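You operate a simulated robot arm through the tools that you are given. There is no shell and no other tool.

You run a simulated robot arm. Do the job below in one go: nothing can be reset, and whatever is moved stays where it is left.

JOB
Grade the oil in the oil jug by its colour.
Fine: pour into the tube with the blue foot up to the upper ring, stand it in the viewer, lamp on, turn the wheel till the glass in the frame matches, lamp off. Set down upright: oil jug with green grip, tube with blue foot.

It is judged by the outcome, as a careful person would: the job done as asked, and still so three seconds after it is handed in. It fails if anything else is knocked over, pushed out of place, dropped, spilled or broken.

ROBOT AND FRAMES
A 7-joint arm with a two-finger gripper, fixed in place. Base frame: the origin is at the foot of the arm, x ahead of it, y to its left, z up; the work surface is at about z = 0.8. Units: m, degrees, N and s.
With the tool pointing down near the work surface it reaches from about 0.34 to 0.72 m from the base axis. Its first joint turns from -66.0 to 66.0 degrees. Payload 2.45 kg.
Tool frame: the origin (TCP) lies between the finger pads and is the grasp point; the fingertips stand 0.026 m ahead of it; z points along the fingers, y is the line along which they close. The gripper opens to 0.096 m. The gripper's body begins 0.069 m behind the TCP.
Orientation is that of the tool frame in the base frame, as a unit quaternion [x, y, z, w]. With the fingers straight down and closing along the base's y, the tool's x points along the base's -x, its y along +y and its z along -z.

CONTROLS
- The arm moves only by the tool jog_arm. Its argument "plan" is a list of rows, each an object of numbers (a shift or turn left out is 0, a gripper value left out holds the last): "gripper": the opening, from 0 (shut) to 1 (fully open); "x", "y", "z": the shift along the base's x, y, z in units of 200 mm (1.0 is 200 mm); "wx", "wy", "wz": the turn, a rotation vector about the base's x, y, z in units of 60 degrees (1.0 is 60 degrees). In form: [{"gripper": .., "x": .., "y": .., "z": .., "wx": .., "wy": .., "wz": ..}, ...]. A call has 1 to 20 rows; each row is the pose to reach, as a shift and turn from the pose commanded when the call began. A call with a number of a shift or a turn outside -1 to 1 is refused whole. A row lasts 0.2 s, in which the tool goes at most 0.05 m and 8.6 degrees; a call with a longer step from one row to the next is refused whole, and so is a gripper value outside its range. A pose out of reach is approached as far as the arm can. The call stops where the force on the tool passes 40 N (or 10 N more than at its start, if that is more) or the arm is blocked; 0.2 s more then pass. The fingers move at their own pace and stop on an object; they squeeze with about 32 N. The grip force told is the motor's: it shows also when the fingers shut on nothing. Time passes only in rows, and 0.2 s behind the last, so rows that repeat a pose let the fingers close. It gives the time, the measured TCP pose, the force on the tool (base axes), the opening and the grip force at its end, in the units of the frame above (readings bear some noise), with the torque about the TCP (base axes, N m) and any sound that the robot's microphone picked up.
- Cameras (640 x 400 px; columns grow to the right, rows downward): "scene" is fixed at [0.1799, -0.4042, 1.4037]; the picture's right is [0.69, -0.73, 0.00], its down [-0.49, -0.46, -0.74] and it looks along [0.54, 0.51, -0.67] (base axes); focal length 332 px, centre (320, 200). "wrist" rides on the gripper at [0.082, 0.003, -0.098] in the tool frame; the picture's right is [-0.04, 1.00, 0.00], its down [-0.73, -0.03, -0.68] and it looks along [-0.68, -0.03, 0.73] (tool axes); focal length 256 px, centre (320, 200). There is no depth. A picture from a camera that has moved, and an enlarged one, comes with that camera's place and axes in the base frame and with its lens. The place of the scene camera against the robot may be out by one fixed shift of up to 0.018 m in any direction.
- grab_frame(camera): a new picture of that camera. No time passes.
- inspect(camera, box): a new picture of the part [left, top, right, bottom] of that camera's present view, enlarged. No time passes.
- close_job(): hands the job in; it is judged then, once.

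Nothing tells you positions but the pictures and the camera data. Unless the task says otherwise, let go and move clear before handing in.

The tools are called after "Emit:" by a JSON object that holds its "method" and its "body". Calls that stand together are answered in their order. jog_arm: Moves the arm, as the interface text tells. Its arguments: {"type":"object","properties":{"plan":{"type":"array"}},"required":["plan"]} The other tools are called the same way: grab_frame (camera) takes a picture; inspect (camera, box) takes an enlarged picture of a part of a camera's view; close_job () hands the job in.

At the start:

```text
time: 0.0
position: [0.3767, -0.1622, 1.1838]
tcp_rot: [0.0, 1.0, 0.0, 0.0]
wrist_force: [0.3, -0.2, -0.9]
moment: [-0.02, -0.02, 0.02]
width: 0.0958
grasp_force: 0.0
```

scene: 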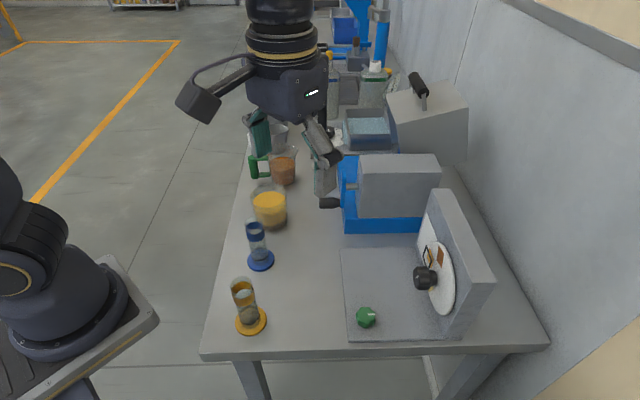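
wrist: 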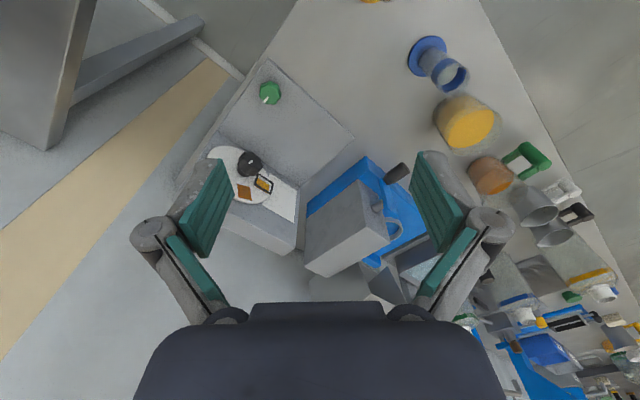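

I see a bench with two tubes (blue and amber foot), several jugs, a blue device and a viewer panel with wheel and green knob. I'll look closer before moving.

Emit:
{"method": "inspect", "body": {"camera": "scene", "box": [200, 100, 360, 200]}}

Emit:
{"method": "inspect", "body": {"camera": "scene", "box": [200, 180, 360, 350]}}

Emit:
{"method": "inspect", "body": {"camera": "scene", "box": [310, 150, 510, 350]}}

Emit:
{"method": "inspect", "body": {"camera": "wrist", "box": [180, 60, 380, 280]}}

Emit:
{"method": "inspect", "body": {"camera": "wrist", "box": [380, 20, 640, 260]}}

```text
4.00 times, centred on (280, 150) of scene
camera zoom: at [0.1799, -0.4042, 1.4037], right [0.69, -0.73, 0.0], down [-0.49, -0.46, -0.74], along [0.54, 0.51, -0.67], focal length 1326 px, centre (480, 400)
```

zoom: 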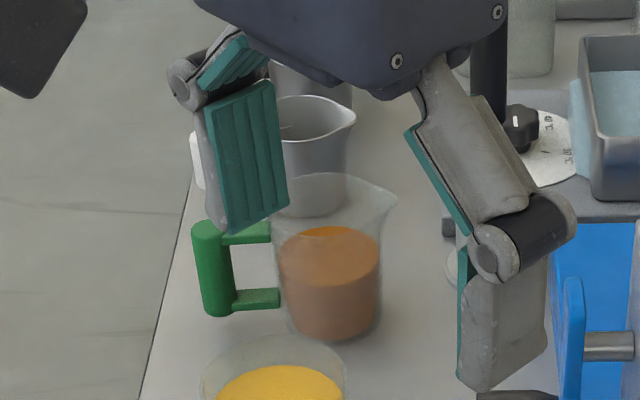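

```text
2.35 times, centred on (280, 265) of scene
camera zoom: at [0.1799, -0.4042, 1.4037], right [0.69, -0.73, 0.0], down [-0.49, -0.46, -0.74], along [0.54, 0.51, -0.67], focal length 780 px, centre (414, 47)
```

zoom: 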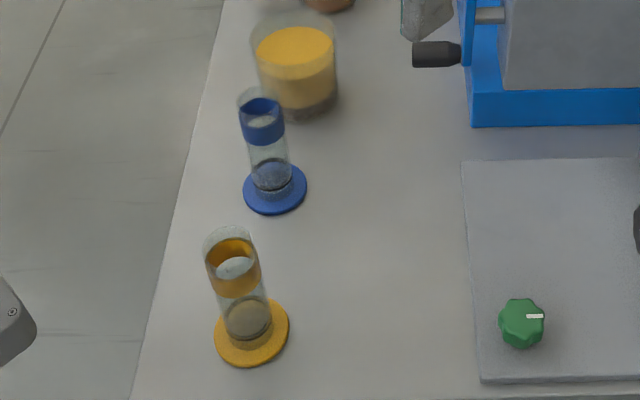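

```text
2.00 times, centred on (410, 250) of scene
camera zoom: at [0.1799, -0.4042, 1.4037], right [0.69, -0.73, 0.0], down [-0.49, -0.46, -0.74], along [0.54, 0.51, -0.67], focal length 663 px, centre (140, 100)
```

zoom: 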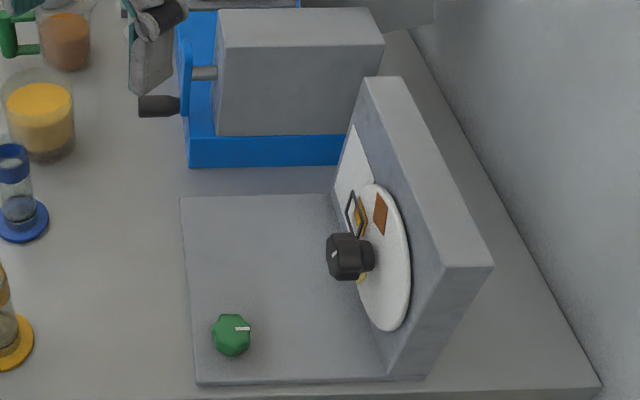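

```text
1.82 times, centred on (280, 170) of wrist
camera zoom: at [0.2962, -0.1581, 1.2796], right [0.04, 1.0, 0.0], down [0.73, -0.03, 0.68], along [0.68, -0.03, -0.73], focal length 465 px, centre (393, 254)
```

zoom: 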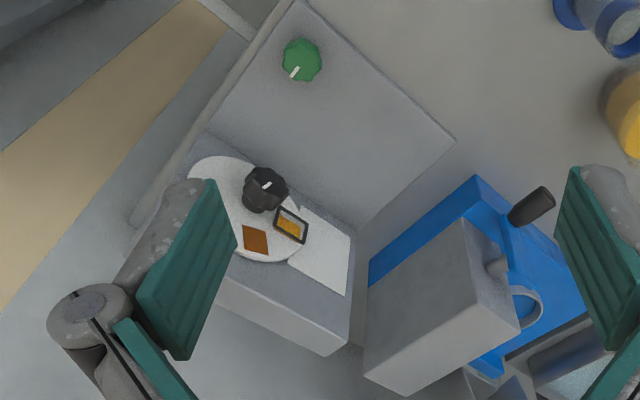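

```text
1.67 times, centred on (510, 140) of wrist
camera zoom: at [0.2962, -0.1581, 1.2796], right [0.04, 1.0, 0.0], down [0.73, -0.03, 0.68], along [0.68, -0.03, -0.73], focal length 427 px, centre (3, 300)
```

zoom: 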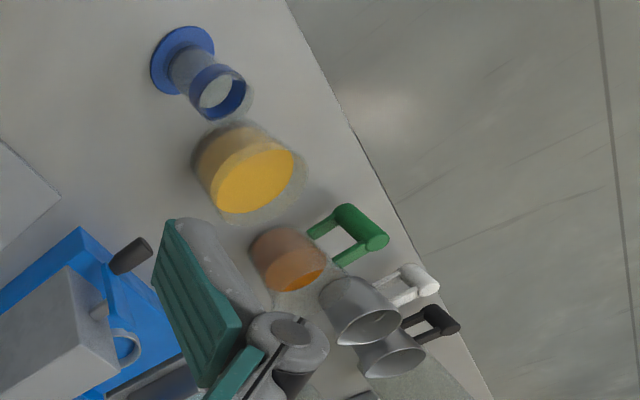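

The blue-foot tube stands at about (0.42, 0.015), the amber at (0.315, -0.085), and the viewer is turned about 45° with its panel facing (-x, +y). I'll turn the wrist to look at the viewer squarely.

Emit:
{"method": "jog_arm", "body": {"plan": [{"wz": -0.13, "z": -0.1}, {"wz": -0.26, "z": -0.2}, {"wz": -0.39, "z": -0.3}, {"wz": -0.52, "z": -0.4}, {"wz": -0.65, "z": -0.45}, {"wz": -0.75, "z": -0.5}]}}

Emit:
{"method": "grab_frame", "body": {"camera": "wrist"}}

Emit:
{"method": "grab_frame", "body": {"camera": "scene"}}

```text
time: 1.4
position: [0.3784, -0.1611, 1.084]
tcp_rot: [0.384, 0.924, -0.001, 0.0]
wrist_force: [0.6, 0.5, 0.1]
moment: [0.02, -0.01, -0.02]
width: 0.0959
grasp_force: 0.1
```

```text
taken
camera wrist: at [0.3237, -0.1005, 1.1805], right [0.74, 0.68, 0.0], down [0.5, -0.54, 0.68], along [0.46, -0.5, -0.73], focal length 256 px, centre (320, 200)
```

wrist: 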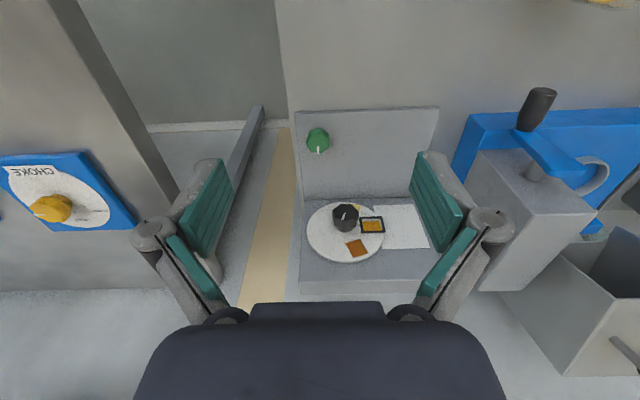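

```text
taken
```

scene: 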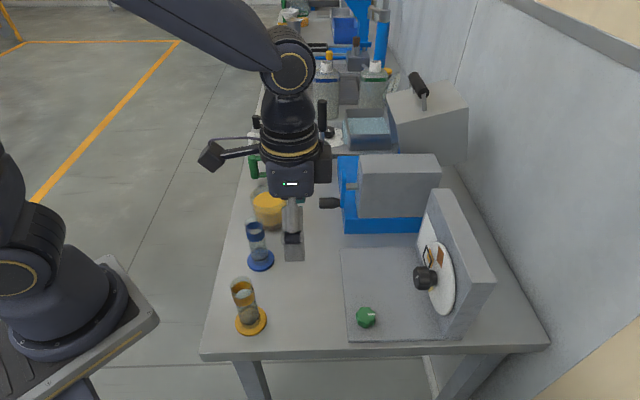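

The panel faces the camera nearly squarely now. Zooming in.

Emit:
{"method": "inspect", "body": {"camera": "wrist", "box": [280, 90, 460, 300]}}

Emit:
{"method": "inspect", "body": {"camera": "wrist", "box": [300, 190, 440, 275]}}

```text
1.90 times, centred on (370, 195) of wrist
camera zoom: at [0.3237, -0.1005, 1.1805], right [0.74, 0.68, 0.0], down [0.5, -0.54, 0.68], along [0.46, -0.5, -0.73], focal length 488 px, centre (225, 210)
```

zoom: 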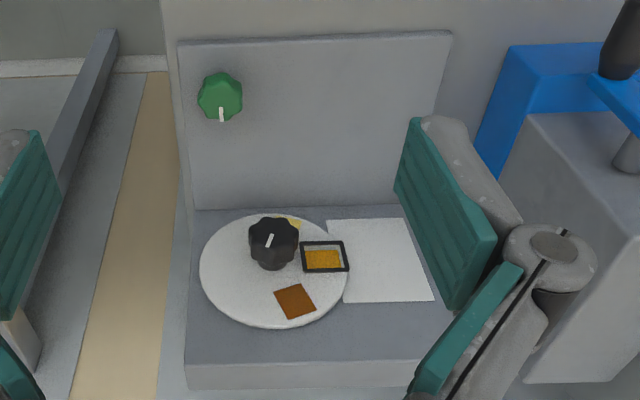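

```text
4.57 times, centred on (370, 232) of wrist
camera zoom: at [0.3237, -0.1005, 1.1805], right [0.74, 0.68, 0.0], down [0.5, -0.54, 0.68], along [0.46, -0.5, -0.73], focal length 1170 px, centre (91, 51)
```

zoom: 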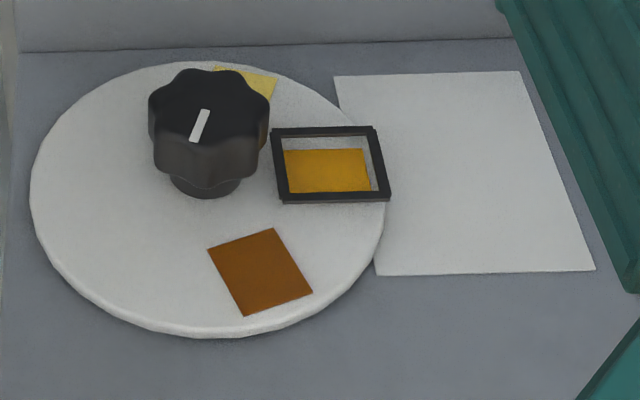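

The viewer has a three-chip wheel with a black knob (axis at about (0.57, -0.305, 0.90)), a fixed frame beside a white patch where the tube stands, and a green lamp knob at about (0.457, -0.25). Next I look at the tubes and jugs.

Emit:
{"method": "jog_arm", "body": {"plan": [{"y": 0.24}, {"y": 0.48}, {"y": 0.72}, {"y": 0.9}]}}

Emit:
{"method": "grab_frame", "body": {"camera": "wrist"}}

Emit:
{"method": "jog_arm", "body": {"plan": [{"y": 0.24, "x": 0.05}, {"y": 0.48, "x": 0.1}, {"y": 0.72, "x": 0.15}, {"y": 0.95, "x": 0.2}, {"y": 1.0, "x": 0.2}]}}

Emit:
{"method": "grab_frame", "body": {"camera": "wrist"}}

Emit:
{"method": "grab_frame", "body": {"camera": "scene"}}

```text
time: 2.4
position: [0.3758, 0.019, 1.0823]
tcp_rot: [0.383, 0.924, 0.001, 0.001]
wrist_force: [-0.5, 0.0, -0.5]
moment: [-0.01, -0.01, 0.01]
width: 0.096
grasp_force: 0.0
```

```text
taken
camera wrist: at [0.3224, 0.0801, 1.1794], right [0.74, 0.68, 0.0], down [0.5, -0.54, 0.68], along [0.46, -0.5, -0.73], focal length 256 px, centre (320, 200)
```

wrist: 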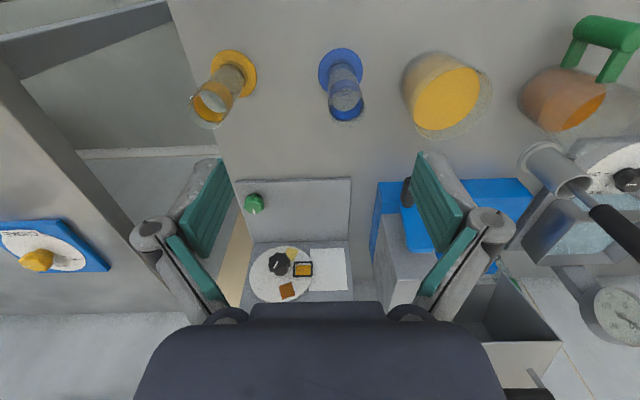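

```text
time: 3.6
position: [0.4166, 0.2188, 1.0826]
tcp_rot: [0.383, 0.924, 0.0, 0.001]
wrist_force: [0.1, 0.4, 0.3]
moment: [-0.02, 0.01, 0.01]
width: 0.0961
grasp_force: 0.1
```

```text
taken
camera wrist: at [0.3627, 0.2792, 1.1794], right [0.73, 0.68, 0.0], down [0.5, -0.54, 0.68], along [0.46, -0.5, -0.73], focal length 256 px, centre (320, 200)
```

wrist: 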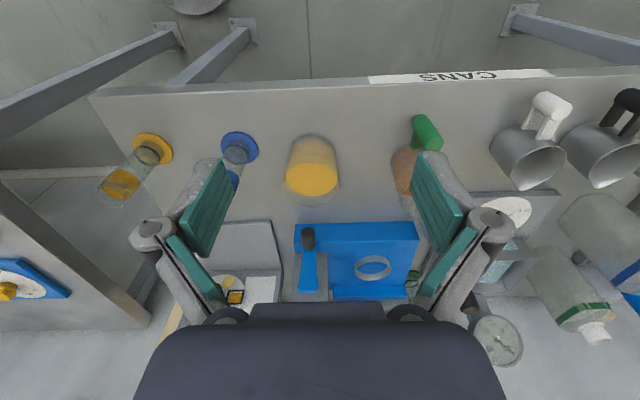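

```text
taken
```

scene: 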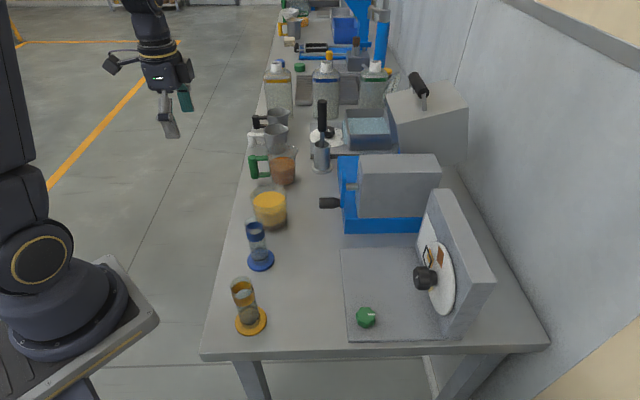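

The arm is clear of the scene view now, so I zoom in on the jug and tubes.

Emit:
{"method": "inspect", "body": {"camera": "scene", "box": [230, 90, 350, 230]}}

Emit:
{"method": "inspect", "body": {"camera": "scene", "box": [220, 210, 300, 340]}}

Emit:
{"method": "inspect", "body": {"camera": "wrist", "box": [370, 80, 640, 240]}}

Emit:
{"method": "inspect", "body": {"camera": "scene", "box": [330, 180, 500, 350]}}

```text
2.86 times, centred on (290, 160) of scene
camera zoom: at [0.1799, -0.4042, 1.4037], right [0.69, -0.73, 0.0], down [-0.49, -0.46, -0.74], along [0.54, 0.51, -0.67], focal length 947 px, centre (406, 314)
```

zoom: 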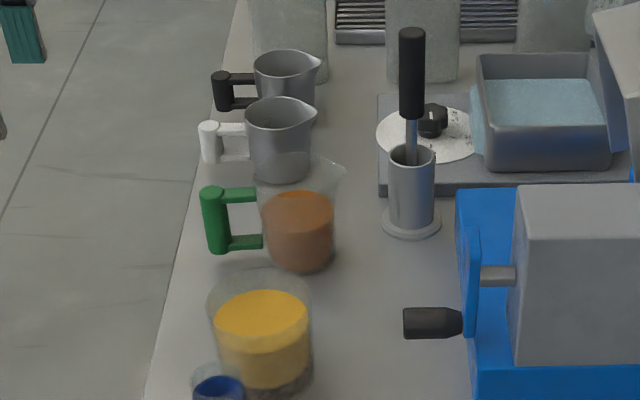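

```text
3.08 times, centred on (260, 275) of scene
camera zoom: at [0.1799, -0.4042, 1.4037], right [0.69, -0.73, 0.0], down [-0.49, -0.46, -0.74], along [0.54, 0.51, -0.67], focal length 1020 px, centre (505, -31)
```

zoom: 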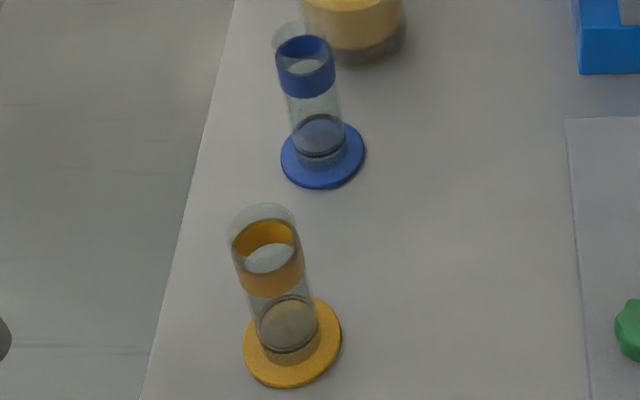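

```text
2.37 times, centred on (505, 160) of wrist
camera zoom: at [0.3627, 0.2792, 1.1794], right [0.73, 0.68, 0.0], down [0.5, -0.54, 0.68], along [0.46, -0.5, -0.73], focal length 607 px, centre (-118, 295)
```

zoom: 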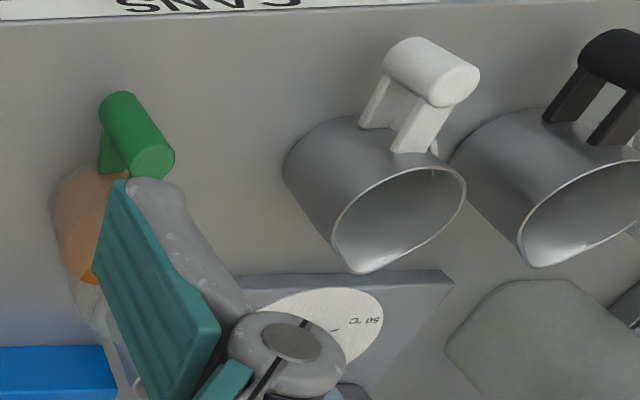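

```text
2.35 times, centred on (415, 265) of scene
camera zoom: at [0.1799, -0.4042, 1.4037], right [0.69, -0.73, 0.0], down [-0.49, -0.46, -0.74], along [0.54, 0.51, -0.67], focal length 780 px, centre (96, 47)
```

zoom: 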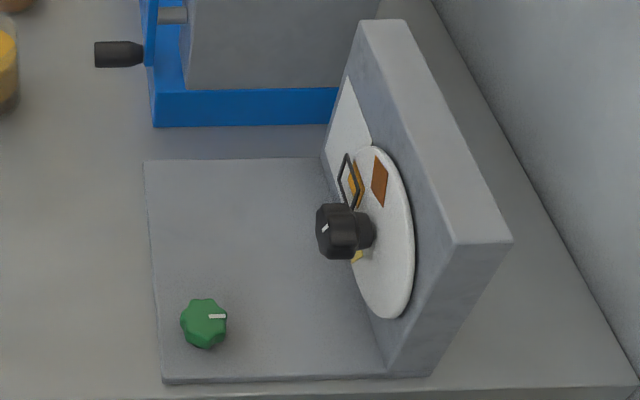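

I want a closer look at the blue tube's rings, so I turn the camera to look along -y at it.

Emit:
{"method": "jog_arm", "body": {"plan": [{"wz": -0.14, "z": -0.1}, {"wz": -0.28, "z": -0.2}, {"wz": -0.42, "z": -0.3, "y": -0.1}, {"wz": -0.56, "z": -0.35, "y": -0.2}, {"wz": -0.7, "z": -0.4, "y": -0.25}]}}

Emit:
{"method": "grab_frame", "body": {"camera": "wrist"}}

```text
time: 4.8
position: [0.4177, 0.1685, 1.0023]
tcp_rot: [0.689, 0.725, 0.0, 0.0]
wrist_force: [-0.2, 0.2, -0.4]
moment: [0.03, 0.02, -0.01]
width: 0.096
grasp_force: 0.1
```

```text
taken
camera wrist: at [0.4178, 0.2509, 1.0991], right [1.0, 0.01, 0.0], down [0.01, -0.73, 0.68], along [0.01, -0.68, -0.73], focal length 256 px, centre (320, 200)
```

wrist: 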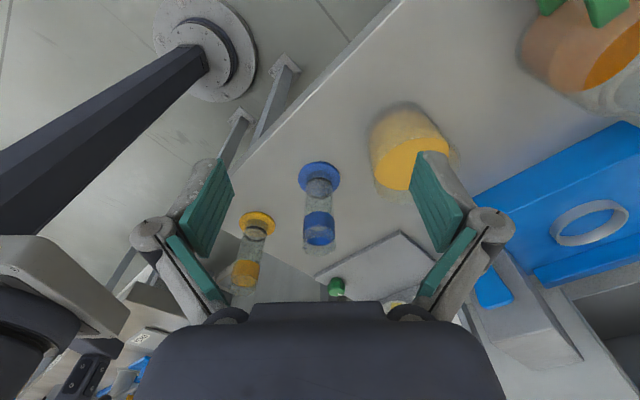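

Emit:
{"method": "inspect", "body": {"camera": "wrist", "box": [285, 155, 355, 255]}}

Emit:
{"method": "inspect", "body": {"camera": "wrist", "box": [360, 95, 460, 210]}}

```text
4.00 times, centred on (320, 205) of wrist
camera zoom: at [0.4178, 0.2509, 1.0991], right [1.0, 0.01, 0.0], down [0.01, -0.73, 0.68], along [0.01, -0.68, -0.73], focal length 1024 px, centre (320, 180)
```

zoom: 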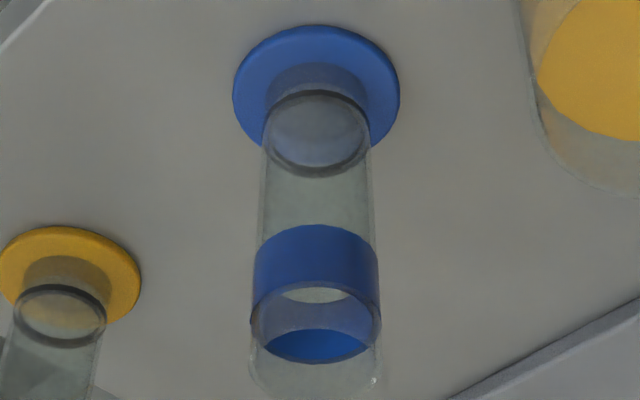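

```text
3.48 times, centred on (410, 152) of wrist
camera zoom: at [0.4178, 0.2509, 1.0991], right [1.0, 0.01, 0.0], down [0.01, -0.73, 0.68], along [0.01, -0.68, -0.73], focal length 890 px, centre (7, 365)
```

zoom: 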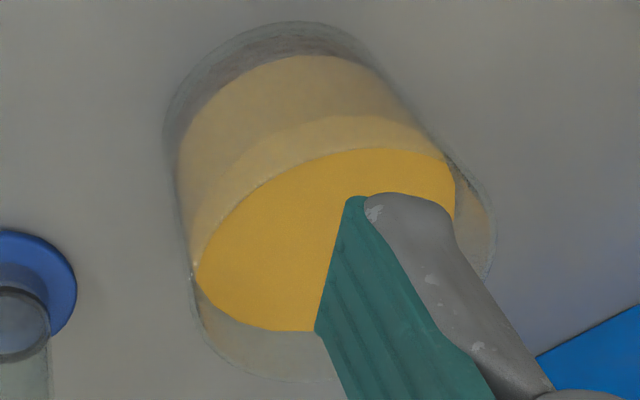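

Emit:
{"method": "inspect", "body": {"camera": "wrist", "box": [298, 205, 342, 256]}}

Emit:
{"method": "inspect", "body": {"camera": "wrist", "box": [298, 155, 342, 206]}}

Emit:
{"method": "inspect", "body": {"camera": "scene", "box": [238, 212, 282, 276]}}

Emit:
{"method": "inspect", "body": {"camera": "wrist", "box": [500, 0, 640, 120]}}

```text
7.84 times, centred on (320, 230) of wrist
camera zoom: at [0.4178, 0.2509, 1.0991], right [1.0, 0.01, 0.0], down [0.01, -0.73, 0.68], along [0.01, -0.68, -0.73], focal length 2008 px, centre (320, -39)
```

zoom: 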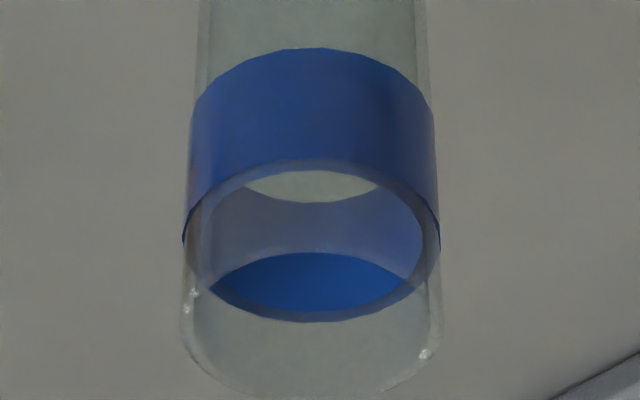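

```text
7.84 times, centred on (320, 180) of wrist
camera zoom: at [0.4178, 0.2509, 1.0991], right [1.0, 0.01, 0.0], down [0.01, -0.73, 0.68], along [0.01, -0.68, -0.73], focal length 2008 px, centre (320, 353)
```

zoom: 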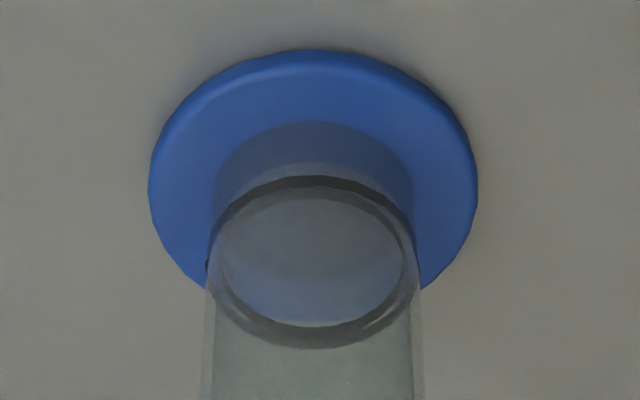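

```text
6.25 times, centred on (260, 244) of scene
camera zoom: at [0.1799, -0.4042, 1.4037], right [0.69, -0.73, 0.0], down [-0.49, -0.46, -0.74], along [0.54, 0.51, -0.67], focal length 2072 px, centre (695, -75)
```

zoom: 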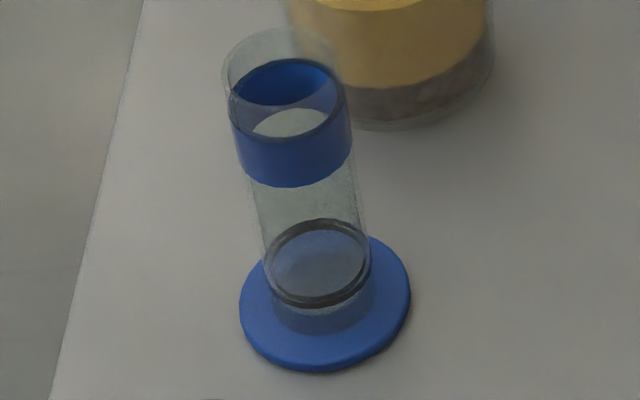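

```text
3.33 times, centred on (570, 60) of wrist
camera zoom: at [0.4178, 0.2509, 1.0991], right [1.0, 0.01, 0.0], down [0.01, -0.73, 0.68], along [0.01, -0.68, -0.73], focal length 853 px, centre (-513, 667)
```

zoom: 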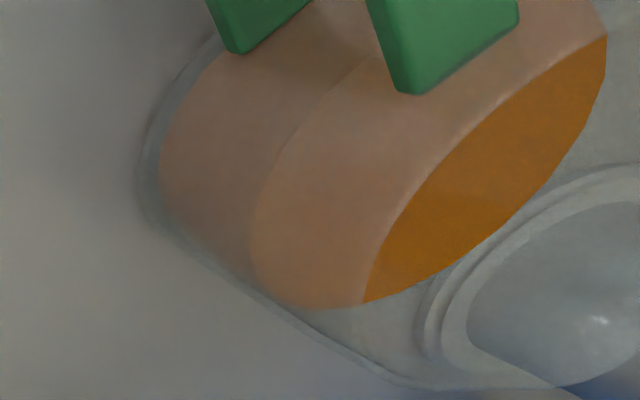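

The tube has a dark lower ring (z≈0.83) and a blue upper band (z≈0.89–0.915), with its rim at about 0.926 and its centre near (0.42, 0.022). I'll position above it and check alignment; the wrist camera's centre pixel is the TCP.

Emit:
{"method": "jog_arm", "body": {"plan": [{"wz": 0.14, "y": -0.1, "gripper": 0.65}, {"wz": 0.28, "y": -0.25}, {"wz": 0.42, "y": -0.4}, {"wz": 0.56, "y": -0.55}, {"wz": 0.7, "y": -0.7, "x": 0.01}, {"wz": 0.7, "y": -0.73, "x": 0.01}]}}

Emit:
{"method": "grab_frame", "body": {"camera": "wrist"}}

Emit:
{"method": "grab_frame", "body": {"camera": "scene"}}

```text
time: 6.2
position: [0.4188, 0.0204, 1.0022]
tcp_rot: [0.382, 0.924, 0.0, 0.0]
wrist_force: [0.0, -0.4, 0.0]
moment: [0.01, 0.03, 0.0]
width: 0.0625
grasp_force: 0.1
```

```text
taken
camera wrist: at [0.3644, 0.0819, 1.0993], right [0.73, 0.68, 0.0], down [0.5, -0.54, 0.68], along [0.46, -0.5, -0.73], focal length 256 px, centre (320, 200)
```

wrist: 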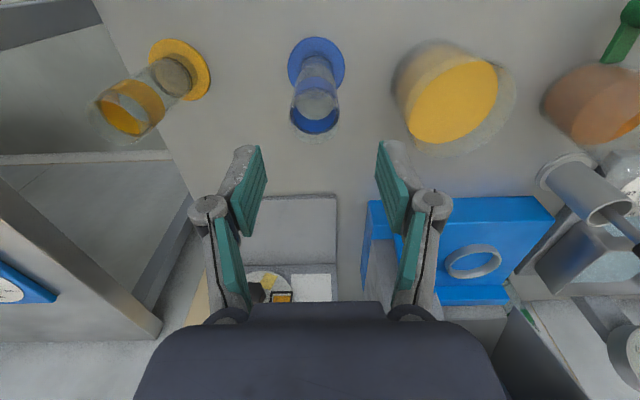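

```text
taken
```

scene: 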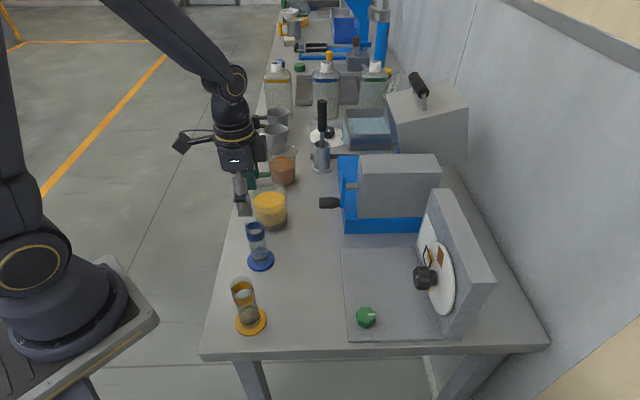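

Emit:
{"method": "inspect", "body": {"camera": "wrist", "box": [276, 30, 356, 140]}}

```text
3.64 times, centred on (316, 85) of wrist
camera zoom: at [0.3644, 0.0819, 1.0993], right [0.73, 0.68, 0.0], down [0.5, -0.54, 0.68], along [0.46, -0.5, -0.73], focal length 931 px, centre (334, 618)
```

zoom: 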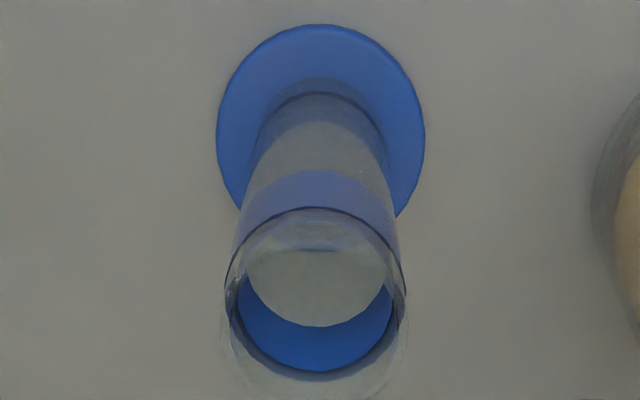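

The tube is within a few millimetres of the TCP axis, so I descend around it and close the fingers.

Emit:
{"method": "jog_arm", "body": {"plan": [{"z": -0.2, "x": -0.01}, {"z": -0.4, "x": -0.01}, {"z": -0.55, "x": -0.01}, {"z": -0.65, "x": -0.01}, {"z": -0.65, "x": -0.01}]}}

Emit:
{"method": "grab_frame", "body": {"camera": "wrist"}}

Emit:
{"method": "inspect", "body": {"camera": "scene", "box": [200, 140, 320, 290]}}

```text
time: 7.4
position: [0.4162, 0.0221, 0.8746]
tcp_rot: [0.383, 0.924, 0.0, 0.0]
wrist_force: [-1.1, -0.5, 0.1]
moment: [0.02, 0.01, -0.02]
width: 0.0624
grasp_force: 0.0
```

```text
taken
camera wrist: at [0.3619, 0.0827, 0.9701], right [0.73, 0.68, 0.0], down [0.5, -0.54, 0.68], along [0.46, -0.5, -0.73], focal length 256 px, centre (320, 200)
```

wrist: 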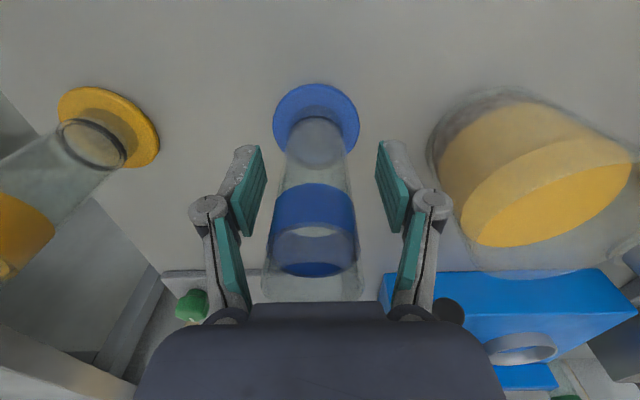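

```text
2.67 times, centred on (260, 215) of scene
camera zoom: at [0.1799, -0.4042, 1.4037], right [0.69, -0.73, 0.0], down [-0.49, -0.46, -0.74], along [0.54, 0.51, -0.67], focal length 884 px, centre (480, 160)
```

zoom: 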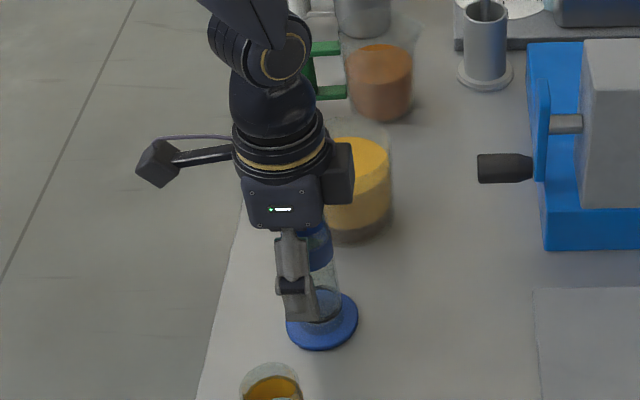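

Tube sits between the pads; closing the grip and checking.

Emit:
{"method": "jog_arm", "body": {"plan": [{"gripper": 0}, {"gripper": 0}, {"gripper": 0}, {"gripper": 0}]}}

Emit:
{"method": "inspect", "body": {"camera": "wrist", "box": [200, 60, 440, 310]}}

```text
time: 8.4
position: [0.4172, 0.021, 0.8742]
tcp_rot: [0.383, 0.924, 0.0, 0.0]
wrist_force: [1.1, 0.5, -0.4]
moment: [0.02, -0.01, -0.05]
width: 0.0329
grasp_force: 31.9
```

```text
1.60 times, centred on (320, 185) of wrist
camera zoom: at [0.3619, 0.0827, 0.9704], right [0.73, 0.68, 0.0], down [0.5, -0.54, 0.68], along [0.46, -0.5, -0.73], focal length 410 px, centre (320, 224)
```

zoom: 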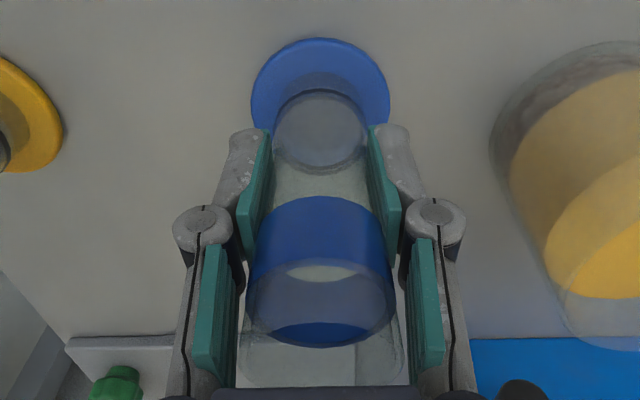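

Gripped (0.033 m wide). I'll move the empty tube to the open area at about (0.494, -0.079), where there's room to pour.

Emit:
{"method": "jog_arm", "body": {"plan": [{"z": 0.1}, {"z": 0.2}, {"z": 0.2, "x": 0.08, "y": -0.1}, {"z": 0.2, "x": 0.18, "y": -0.23}, {"z": 0.2, "x": 0.28, "y": -0.37}, {"z": 0.2, "x": 0.36, "y": -0.47}, {"z": 0.2, "x": 0.385, "y": -0.5}, {"z": 0.1, "x": 0.385, "y": -0.5}, {"z": 0.04, "x": 0.385, "y": -0.5}, {"z": 0.005, "x": 0.385, "y": -0.5}, {"z": 0.0, "x": 0.385, "y": -0.5}]}}

Emit:
{"method": "grab_frame", "body": {"camera": "scene"}}

Emit:
{"method": "grab_frame", "body": {"camera": "wrist"}}

```text
time: 10.8
position: [0.4924, -0.0768, 0.8727]
tcp_rot: [0.382, 0.924, 0.001, 0.001]
wrist_force: [-5.6, 1.2, 18.8]
moment: [0.05, 0.33, -0.02]
width: 0.0331
grasp_force: 32.2
```

```text
taken
```

scene: 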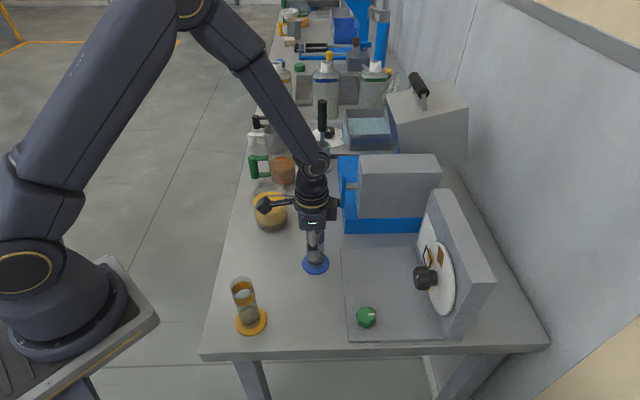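

```text
taken
camera wrist: at [0.439, -0.0165, 0.9702], right [0.73, 0.68, 0.0], down [0.5, -0.54, 0.68], along [0.46, -0.5, -0.73], focal length 256 px, centre (320, 200)
```

wrist: 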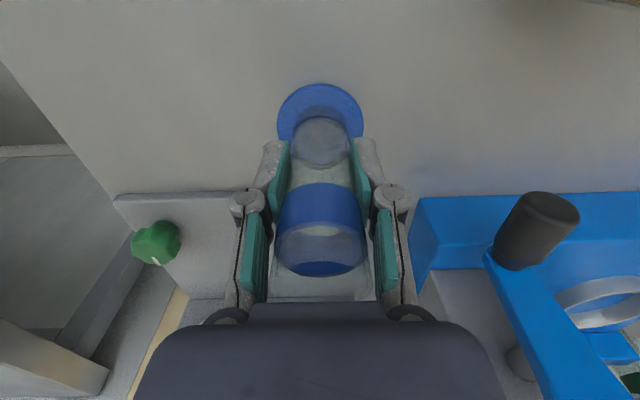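

The tube is standing on the table; release it and rise.

Emit:
{"method": "jog_arm", "body": {"plan": [{"z": 0.005}, {"gripper": 0.65, "z": 0.005}, {"gripper": 0.65, "z": 0.005}, {"gripper": 0.65, "z": 0.005}, {"z": 0.1}, {"z": 0.25}, {"z": 0.45}, {"z": 0.65}, {"z": 0.85}, {"z": 0.85}]}}

Emit:
{"method": "grab_frame", "body": {"camera": "wrist"}}

```text
time: 13.0
position: [0.4928, -0.0781, 1.0424]
tcp_rot: [0.382, 0.924, 0.001, 0.0]
wrist_force: [-0.9, 0.6, -0.3]
moment: [0.0, 0.0, 0.01]
width: 0.0621
grasp_force: 0.0
```

```text
taken
camera wrist: at [0.4382, -0.0169, 1.1396], right [0.73, 0.68, 0.0], down [0.5, -0.54, 0.68], along [0.46, -0.5, -0.73], focal length 256 px, centre (320, 200)
```

wrist: 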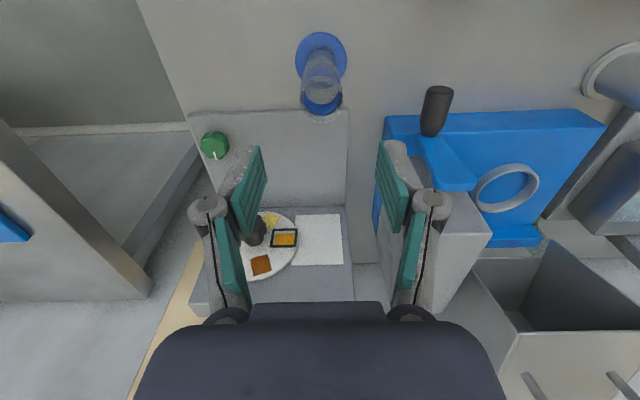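

Tube stands at about (0.493, -0.078). Next I move over to look closely at the oil jug and its handle.

Emit:
{"method": "inspect", "body": {"camera": "wrist", "box": [180, 90, 400, 310]}}

Emit:
{"method": "jog_arm", "body": {"plan": [{"y": 0.24, "z": 0.02}, {"y": 0.48, "z": 0.04}, {"y": 0.72, "z": 0.04}, {"y": 0.96, "z": 0.04}]}}

Emit:
{"method": "jog_arm", "body": {"plan": [{"y": 0.24, "x": 0.02}, {"y": 0.48, "x": 0.04}, {"y": 0.72, "x": 0.08}, {"y": 0.96, "x": 0.12}, {"y": 1.0, "x": 0.15}]}}

Emit:
{"method": "grab_frame", "body": {"camera": "wrist"}}

```text
1.82 times, centred on (290, 200) of wrist
camera zoom: at [0.4382, -0.0169, 1.1396], right [0.73, 0.68, 0.0], down [0.5, -0.54, 0.68], along [0.46, -0.5, -0.73], focal length 465 px, centre (374, 200)
```

zoom: 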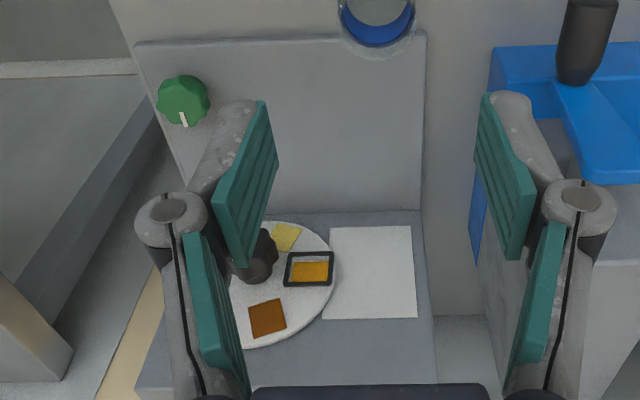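

```text
time: 14.0
position: [0.4924, 0.1163, 1.0503]
tcp_rot: [0.384, 0.923, 0.0, -0.001]
wrist_force: [0.2, -0.2, 0.8]
moment: [-0.04, 0.04, 0.01]
width: 0.0622
grasp_force: 0.1
```

```text
time: 15.2
position: [0.5225, 0.3153, 1.05]
tcp_rot: [0.383, 0.924, 0.001, 0.0]
wrist_force: [0.1, 1.1, 0.5]
moment: [0.02, 0.01, -0.01]
width: 0.0622
grasp_force: 0.0
```

```text
taken
camera wrist: at [0.4688, 0.3761, 1.147], right [0.73, 0.68, 0.0], down [0.5, -0.54, 0.68], along [0.46, -0.5, -0.73], focal length 256 px, centre (320, 200)
```

wrist: 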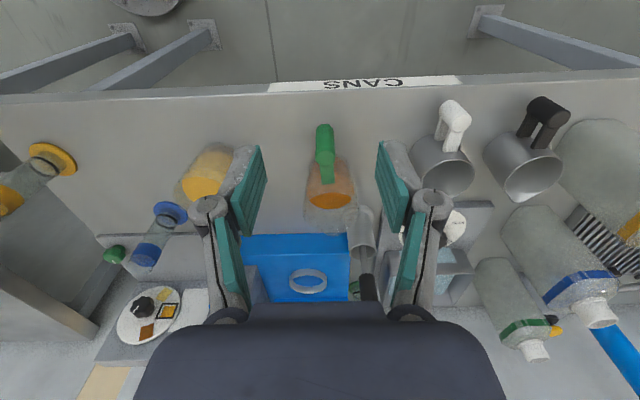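

Emit:
{"method": "inspect", "body": {"camera": "wrist", "box": [290, 110, 370, 250]}}

Emit:
{"method": "inspect", "body": {"camera": "scene", "box": [240, 120, 320, 220]}}

```text
2.86 times, centred on (330, 180) of wrist
camera zoom: at [0.4688, 0.3761, 1.147], right [0.73, 0.68, 0.0], down [0.5, -0.54, 0.68], along [0.46, -0.5, -0.73], focal length 731 px, centre (291, 257)
```

zoom: 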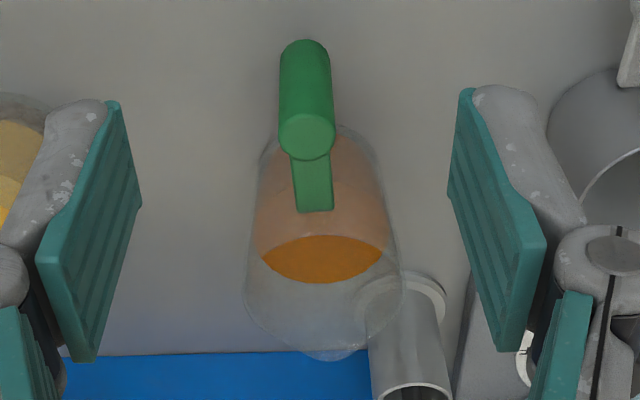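

```text
4.00 times, centred on (280, 170) of scene
camera zoom: at [0.1799, -0.4042, 1.4037], right [0.69, -0.73, 0.0], down [-0.49, -0.46, -0.74], along [0.54, 0.51, -0.67], focal length 1326 px, centre (480, 320)
```

zoom: 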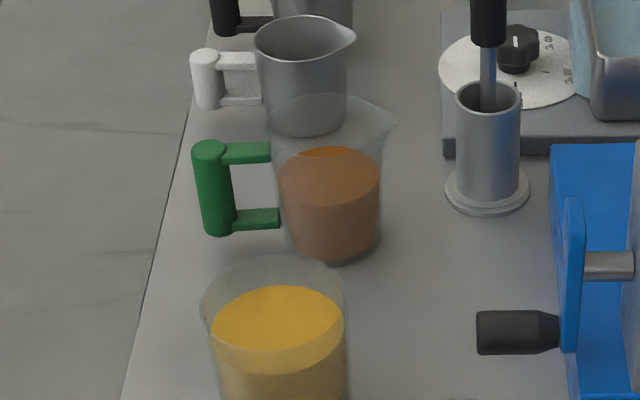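

The jug handle is a vertical bar at about (0.593, 0.2505), z 0.82–0.88; spout tip at about (0.692, 0.1675, 0.899), so it points along (0.755, -0.655). I'll approach it from the front with the tool tilted about 60° so that pouring brings the tool towards vertical.

Emit:
{"method": "jog_arm", "body": {"plan": [{"wz": 0.067, "gripper": 0.5}, {"wz": 0.067}]}}

Emit:
{"method": "jog_arm", "body": {"plan": [{"wx": -0.082, "wy": -0.094}, {"wx": -0.164, "wy": -0.189}, {"wx": -0.246, "wy": -0.283}, {"wx": -0.327, "wy": -0.377}, {"wx": -0.409, "wy": -0.472}, {"wx": -0.491, "wy": -0.566}, {"wx": -0.573, "wy": -0.66}, {"wx": -0.655, "wy": -0.755}, {"wx": -0.655, "wy": -0.755}]}}

Emit:
{"method": "grab_frame", "body": {"camera": "wrist"}}

Emit:
{"method": "grab_frame", "body": {"camera": "scene"}}

```text
time: 15.8
position: [0.523, 0.3136, 1.0505]
tcp_rot: [0.349, 0.937, 0.0, 0.001]
wrist_force: [-0.4, 0.2, 0.4]
moment: [-0.03, -0.02, 0.05]
width: 0.0479
grasp_force: 0.1
```

```text
time: 17.8
position: [0.5235, 0.3145, 1.0511]
tcp_rot: [0.302, 0.811, -0.174, 0.469]
wrist_force: [-0.5, -0.2, -0.3]
moment: [-0.05, -0.02, 0.01]
width: 0.0481
grasp_force: 0.0
```

```text
taken
camera wrist: at [0.4312, 0.4004, 1.0281], right [0.67, 0.74, 0.04], down [-0.19, 0.12, 0.97], along [0.72, -0.66, 0.22], focal length 256 px, centre (320, 200)
```

wrist: 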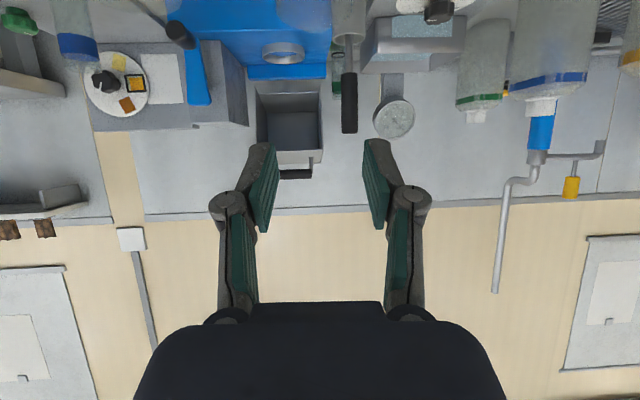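

```text
taken
```

scene: 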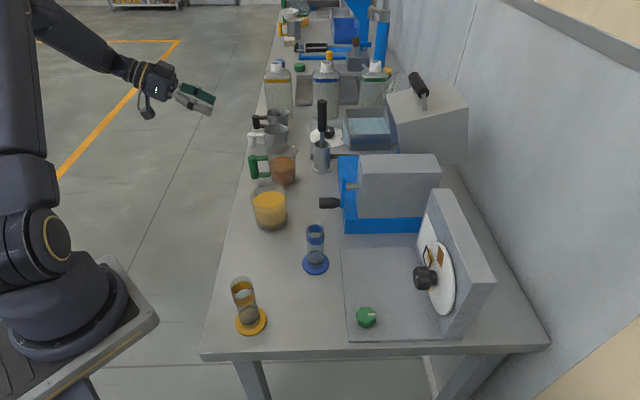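

Emit:
{"method": "jog_arm", "body": {"plan": [{"z": -0.2}, {"z": -0.4}, {"z": -0.6}, {"z": -0.8}, {"z": -1.0, "x": -0.01, "y": -0.01}, {"z": -1.0, "x": -0.01, "y": -0.01}]}}

Emit:
{"method": "grab_frame", "body": {"camera": "wrist"}}

Emit:
{"method": "inspect", "body": {"camera": "scene", "box": [160, 80, 340, 220]}}

```text
time: 19.2
position: [0.5219, 0.3145, 0.8497]
tcp_rot: [0.303, 0.811, -0.174, 0.469]
wrist_force: [0.2, -0.5, 0.1]
moment: [0.0, 0.0, -0.01]
width: 0.0479
grasp_force: 0.0
```

```text
taken
camera wrist: at [0.4302, 0.4, 0.8264], right [0.67, 0.74, 0.04], down [-0.19, 0.12, 0.97], along [0.72, -0.66, 0.22], focal length 256 px, centre (320, 200)
```

wrist: 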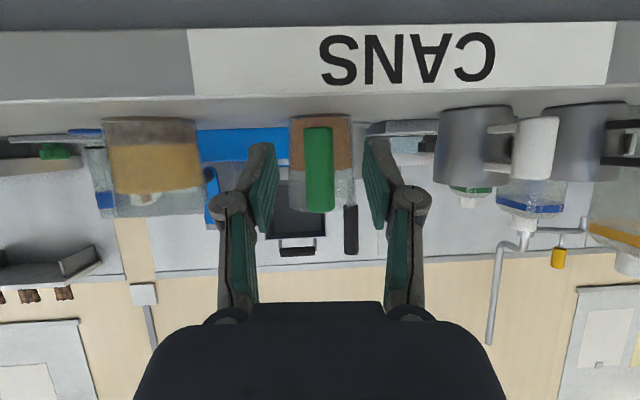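

```text
2.86 times, centred on (250, 150) of scene
camera zoom: at [0.1799, -0.4042, 1.4037], right [0.69, -0.73, 0.0], down [-0.49, -0.46, -0.74], along [0.54, 0.51, -0.67], focal length 947 px, centre (520, 343)
```

zoom: 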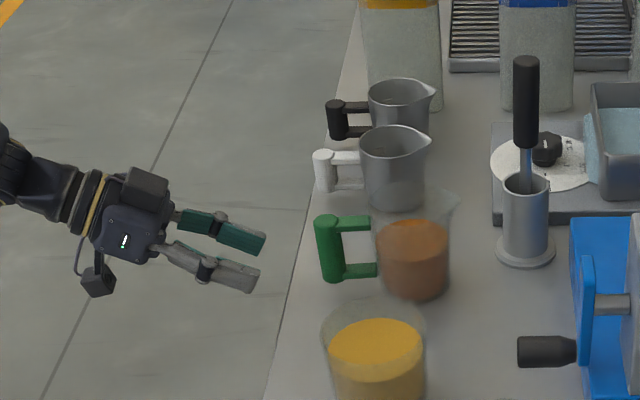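

The handle is centred between the fingers. Move forward 0.09 m and close on it.

Emit:
{"method": "jog_arm", "body": {"plan": [{"x": 0.09, "y": -0.078}, {"x": 0.18, "y": -0.156}, {"x": 0.27, "y": -0.234}, {"x": 0.32, "y": -0.277}, {"x": 0.344, "y": -0.298}, {"x": 0.344, "y": -0.298}]}}

Emit:
{"method": "grab_frame", "body": {"camera": "wrist"}}

Emit:
{"method": "inspect", "body": {"camera": "scene", "box": [160, 80, 340, 220]}}

```text
time: 20.6
position: [0.5907, 0.2518, 0.8504]
tcp_rot: [0.304, 0.811, -0.176, 0.468]
wrist_force: [-0.3, -0.7, 0.1]
moment: [-0.01, 0.0, -0.01]
width: 0.0479
grasp_force: 0.0
```

```text
taken
camera wrist: at [0.4994, 0.3378, 0.8276], right [0.67, 0.74, 0.04], down [-0.19, 0.12, 0.97], along [0.72, -0.66, 0.22], focal length 256 px, centre (320, 200)
```

wrist: 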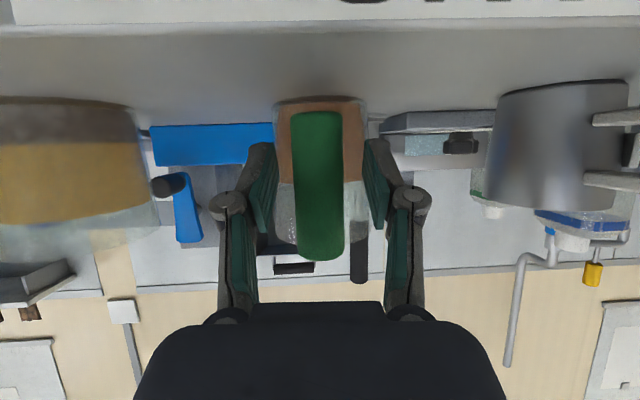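

```text
2.86 times, centred on (250, 150) of scene
camera zoom: at [0.1799, -0.4042, 1.4037], right [0.69, -0.73, 0.0], down [-0.49, -0.46, -0.74], along [0.54, 0.51, -0.67], focal length 947 px, centre (520, 343)
```

zoom: 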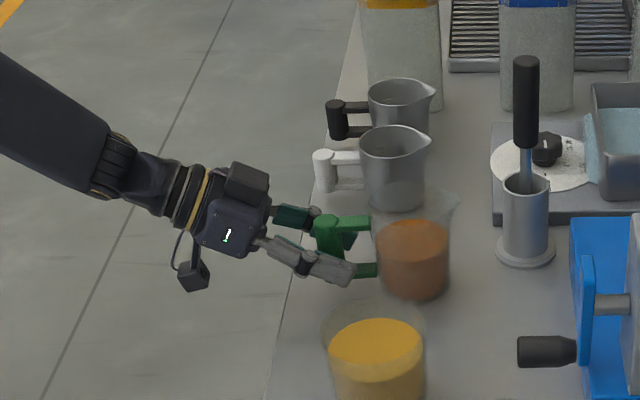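

Emit:
{"method": "jog_arm", "body": {"plan": [{"gripper": 0}, {"gripper": 0}, {"gripper": 0}, {"gripper": 0}]}}

Emit:
{"method": "jog_arm", "body": {"plan": [{"z": 0.05}, {"z": 0.1}, {"z": 0.15}, {"z": 0.15}]}}

Emit:
{"method": "grab_frame", "body": {"camera": "wrist"}}

Emit:
{"method": "inspect", "body": {"camera": "scene", "box": [160, 80, 340, 220]}}

```text
time: 21.6
position: [0.5907, 0.2528, 0.8501]
tcp_rot: [0.304, 0.812, -0.175, 0.468]
wrist_force: [-0.4, -0.6, -0.1]
moment: [-0.01, -0.02, -0.01]
width: 0.0225
grasp_force: 32.1
```

```text
time: 22.6
position: [0.5912, 0.2534, 0.8795]
tcp_rot: [0.303, 0.812, -0.175, 0.468]
wrist_force: [0.8, -0.2, 0.8]
moment: [0.12, 0.09, -0.01]
width: 0.0218
grasp_force: 31.6
```

```text
taken
camera wrist: at [0.4987, 0.3384, 0.8574], right [0.67, 0.74, 0.03], down [-0.19, 0.12, 0.97], along [0.72, -0.66, 0.22], focal length 256 px, centre (320, 200)
```

wrist: 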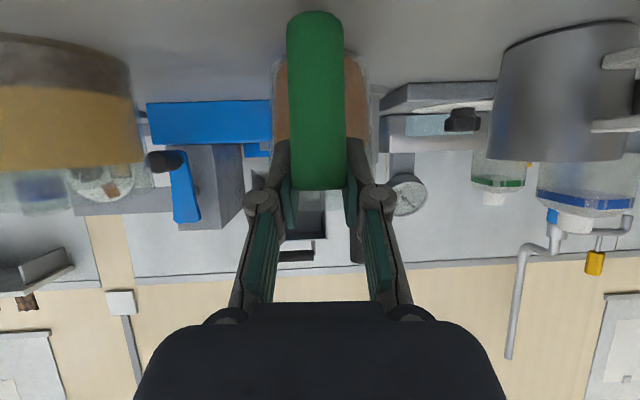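

```text
2.86 times, centred on (250, 150) of scene
camera zoom: at [0.18, -0.4042, 1.4037], right [0.69, -0.73, 0.0], down [-0.49, -0.46, -0.74], along [0.54, 0.51, -0.67], focal length 947 px, centre (520, 343)
```

zoom: 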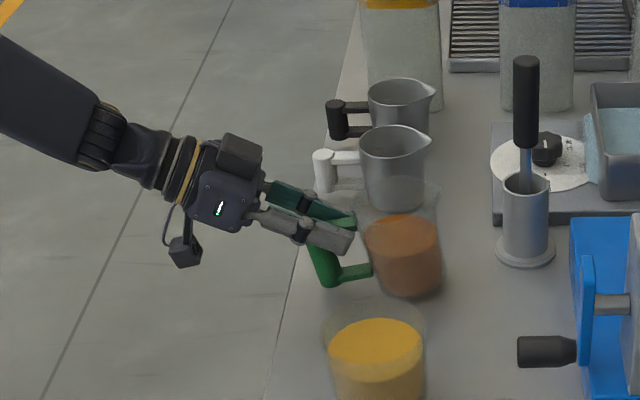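

The lift looks odd — the handle seems to have pivoted or slid in the grip. I'll inspect before going on.

Emit:
{"method": "inspect", "body": {"camera": "scene", "box": [230, 120, 310, 190]}}

Emit:
{"method": "inspect", "body": {"camera": "wrist", "box": [220, 0, 420, 260]}}

```text
5.71 times, centred on (270, 155) of scene
camera zoom: at [0.18, -0.4042, 1.4037], right [0.69, -0.73, 0.0], down [-0.49, -0.46, -0.74], along [0.54, 0.51, -0.67], focal length 1895 px, centre (606, 457)
```

zoom: 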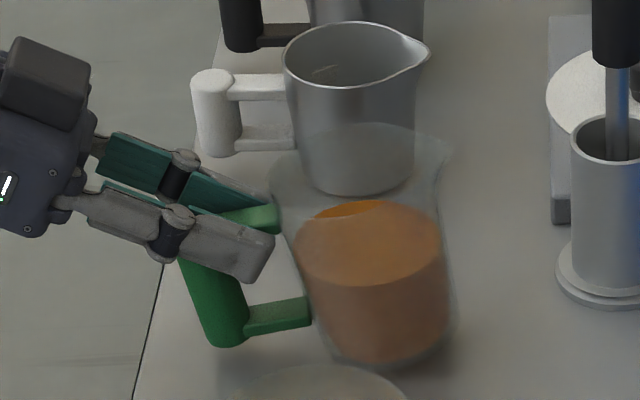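

```text
1.54 times, centred on (320, 130) of wrist
camera zoom: at [0.4987, 0.3384, 0.8574], right [0.67, 0.74, 0.03], down [-0.19, 0.12, 0.97], along [0.72, -0.66, 0.22], focal length 394 px, centre (320, 308)
```

zoom: 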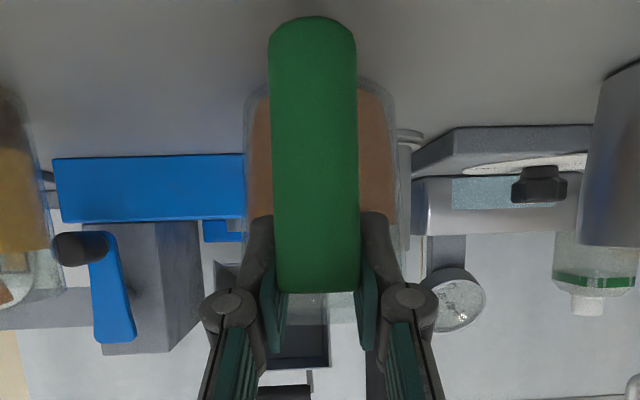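

The jug is tilted back about 10° and the fingers slid up the handle. I'll lower back to the grasp height and look again.

Emit:
{"method": "jog_arm", "body": {"plan": [{"z": -0.03}, {"z": -0.06}, {"z": -0.09}, {"z": -0.12}, {"z": -0.15}, {"z": -0.15}]}}

Emit:
{"method": "grab_frame", "body": {"camera": "wrist"}}

Emit:
{"method": "inspect", "body": {"camera": "scene", "box": [230, 120, 310, 190]}}

```text
time: 23.4
position: [0.5934, 0.2542, 0.8713]
tcp_rot: [0.303, 0.809, -0.173, 0.474]
wrist_force: [-1.9, 0.4, 6.6]
moment: [0.18, 0.34, -0.02]
width: 0.022
grasp_force: 32.0
stopped in row 3: the force on the tool passed its limit at 47 N (the readings are from after the stop); the commanded pose is now the measured one
```

```text
taken
camera wrist: at [0.5012, 0.3406, 0.847], right [0.67, 0.74, 0.04], down [-0.2, 0.12, 0.97], along [0.72, -0.66, 0.23], focal length 256 px, centre (320, 200)
```

wrist: 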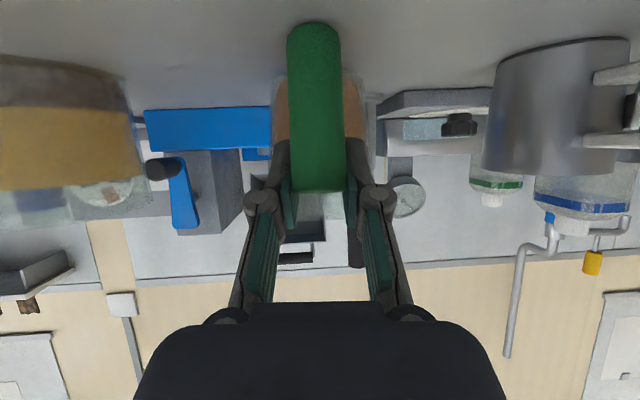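

```text
5.71 times, centred on (270, 155) of scene
camera zoom: at [0.1798, -0.4043, 1.4037], right [0.69, -0.73, 0.0], down [-0.49, -0.46, -0.74], along [0.54, 0.51, -0.67], focal length 1895 px, centre (606, 457)
```

zoom: 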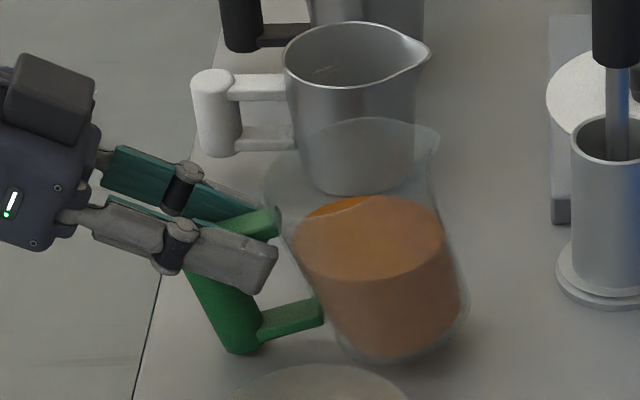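

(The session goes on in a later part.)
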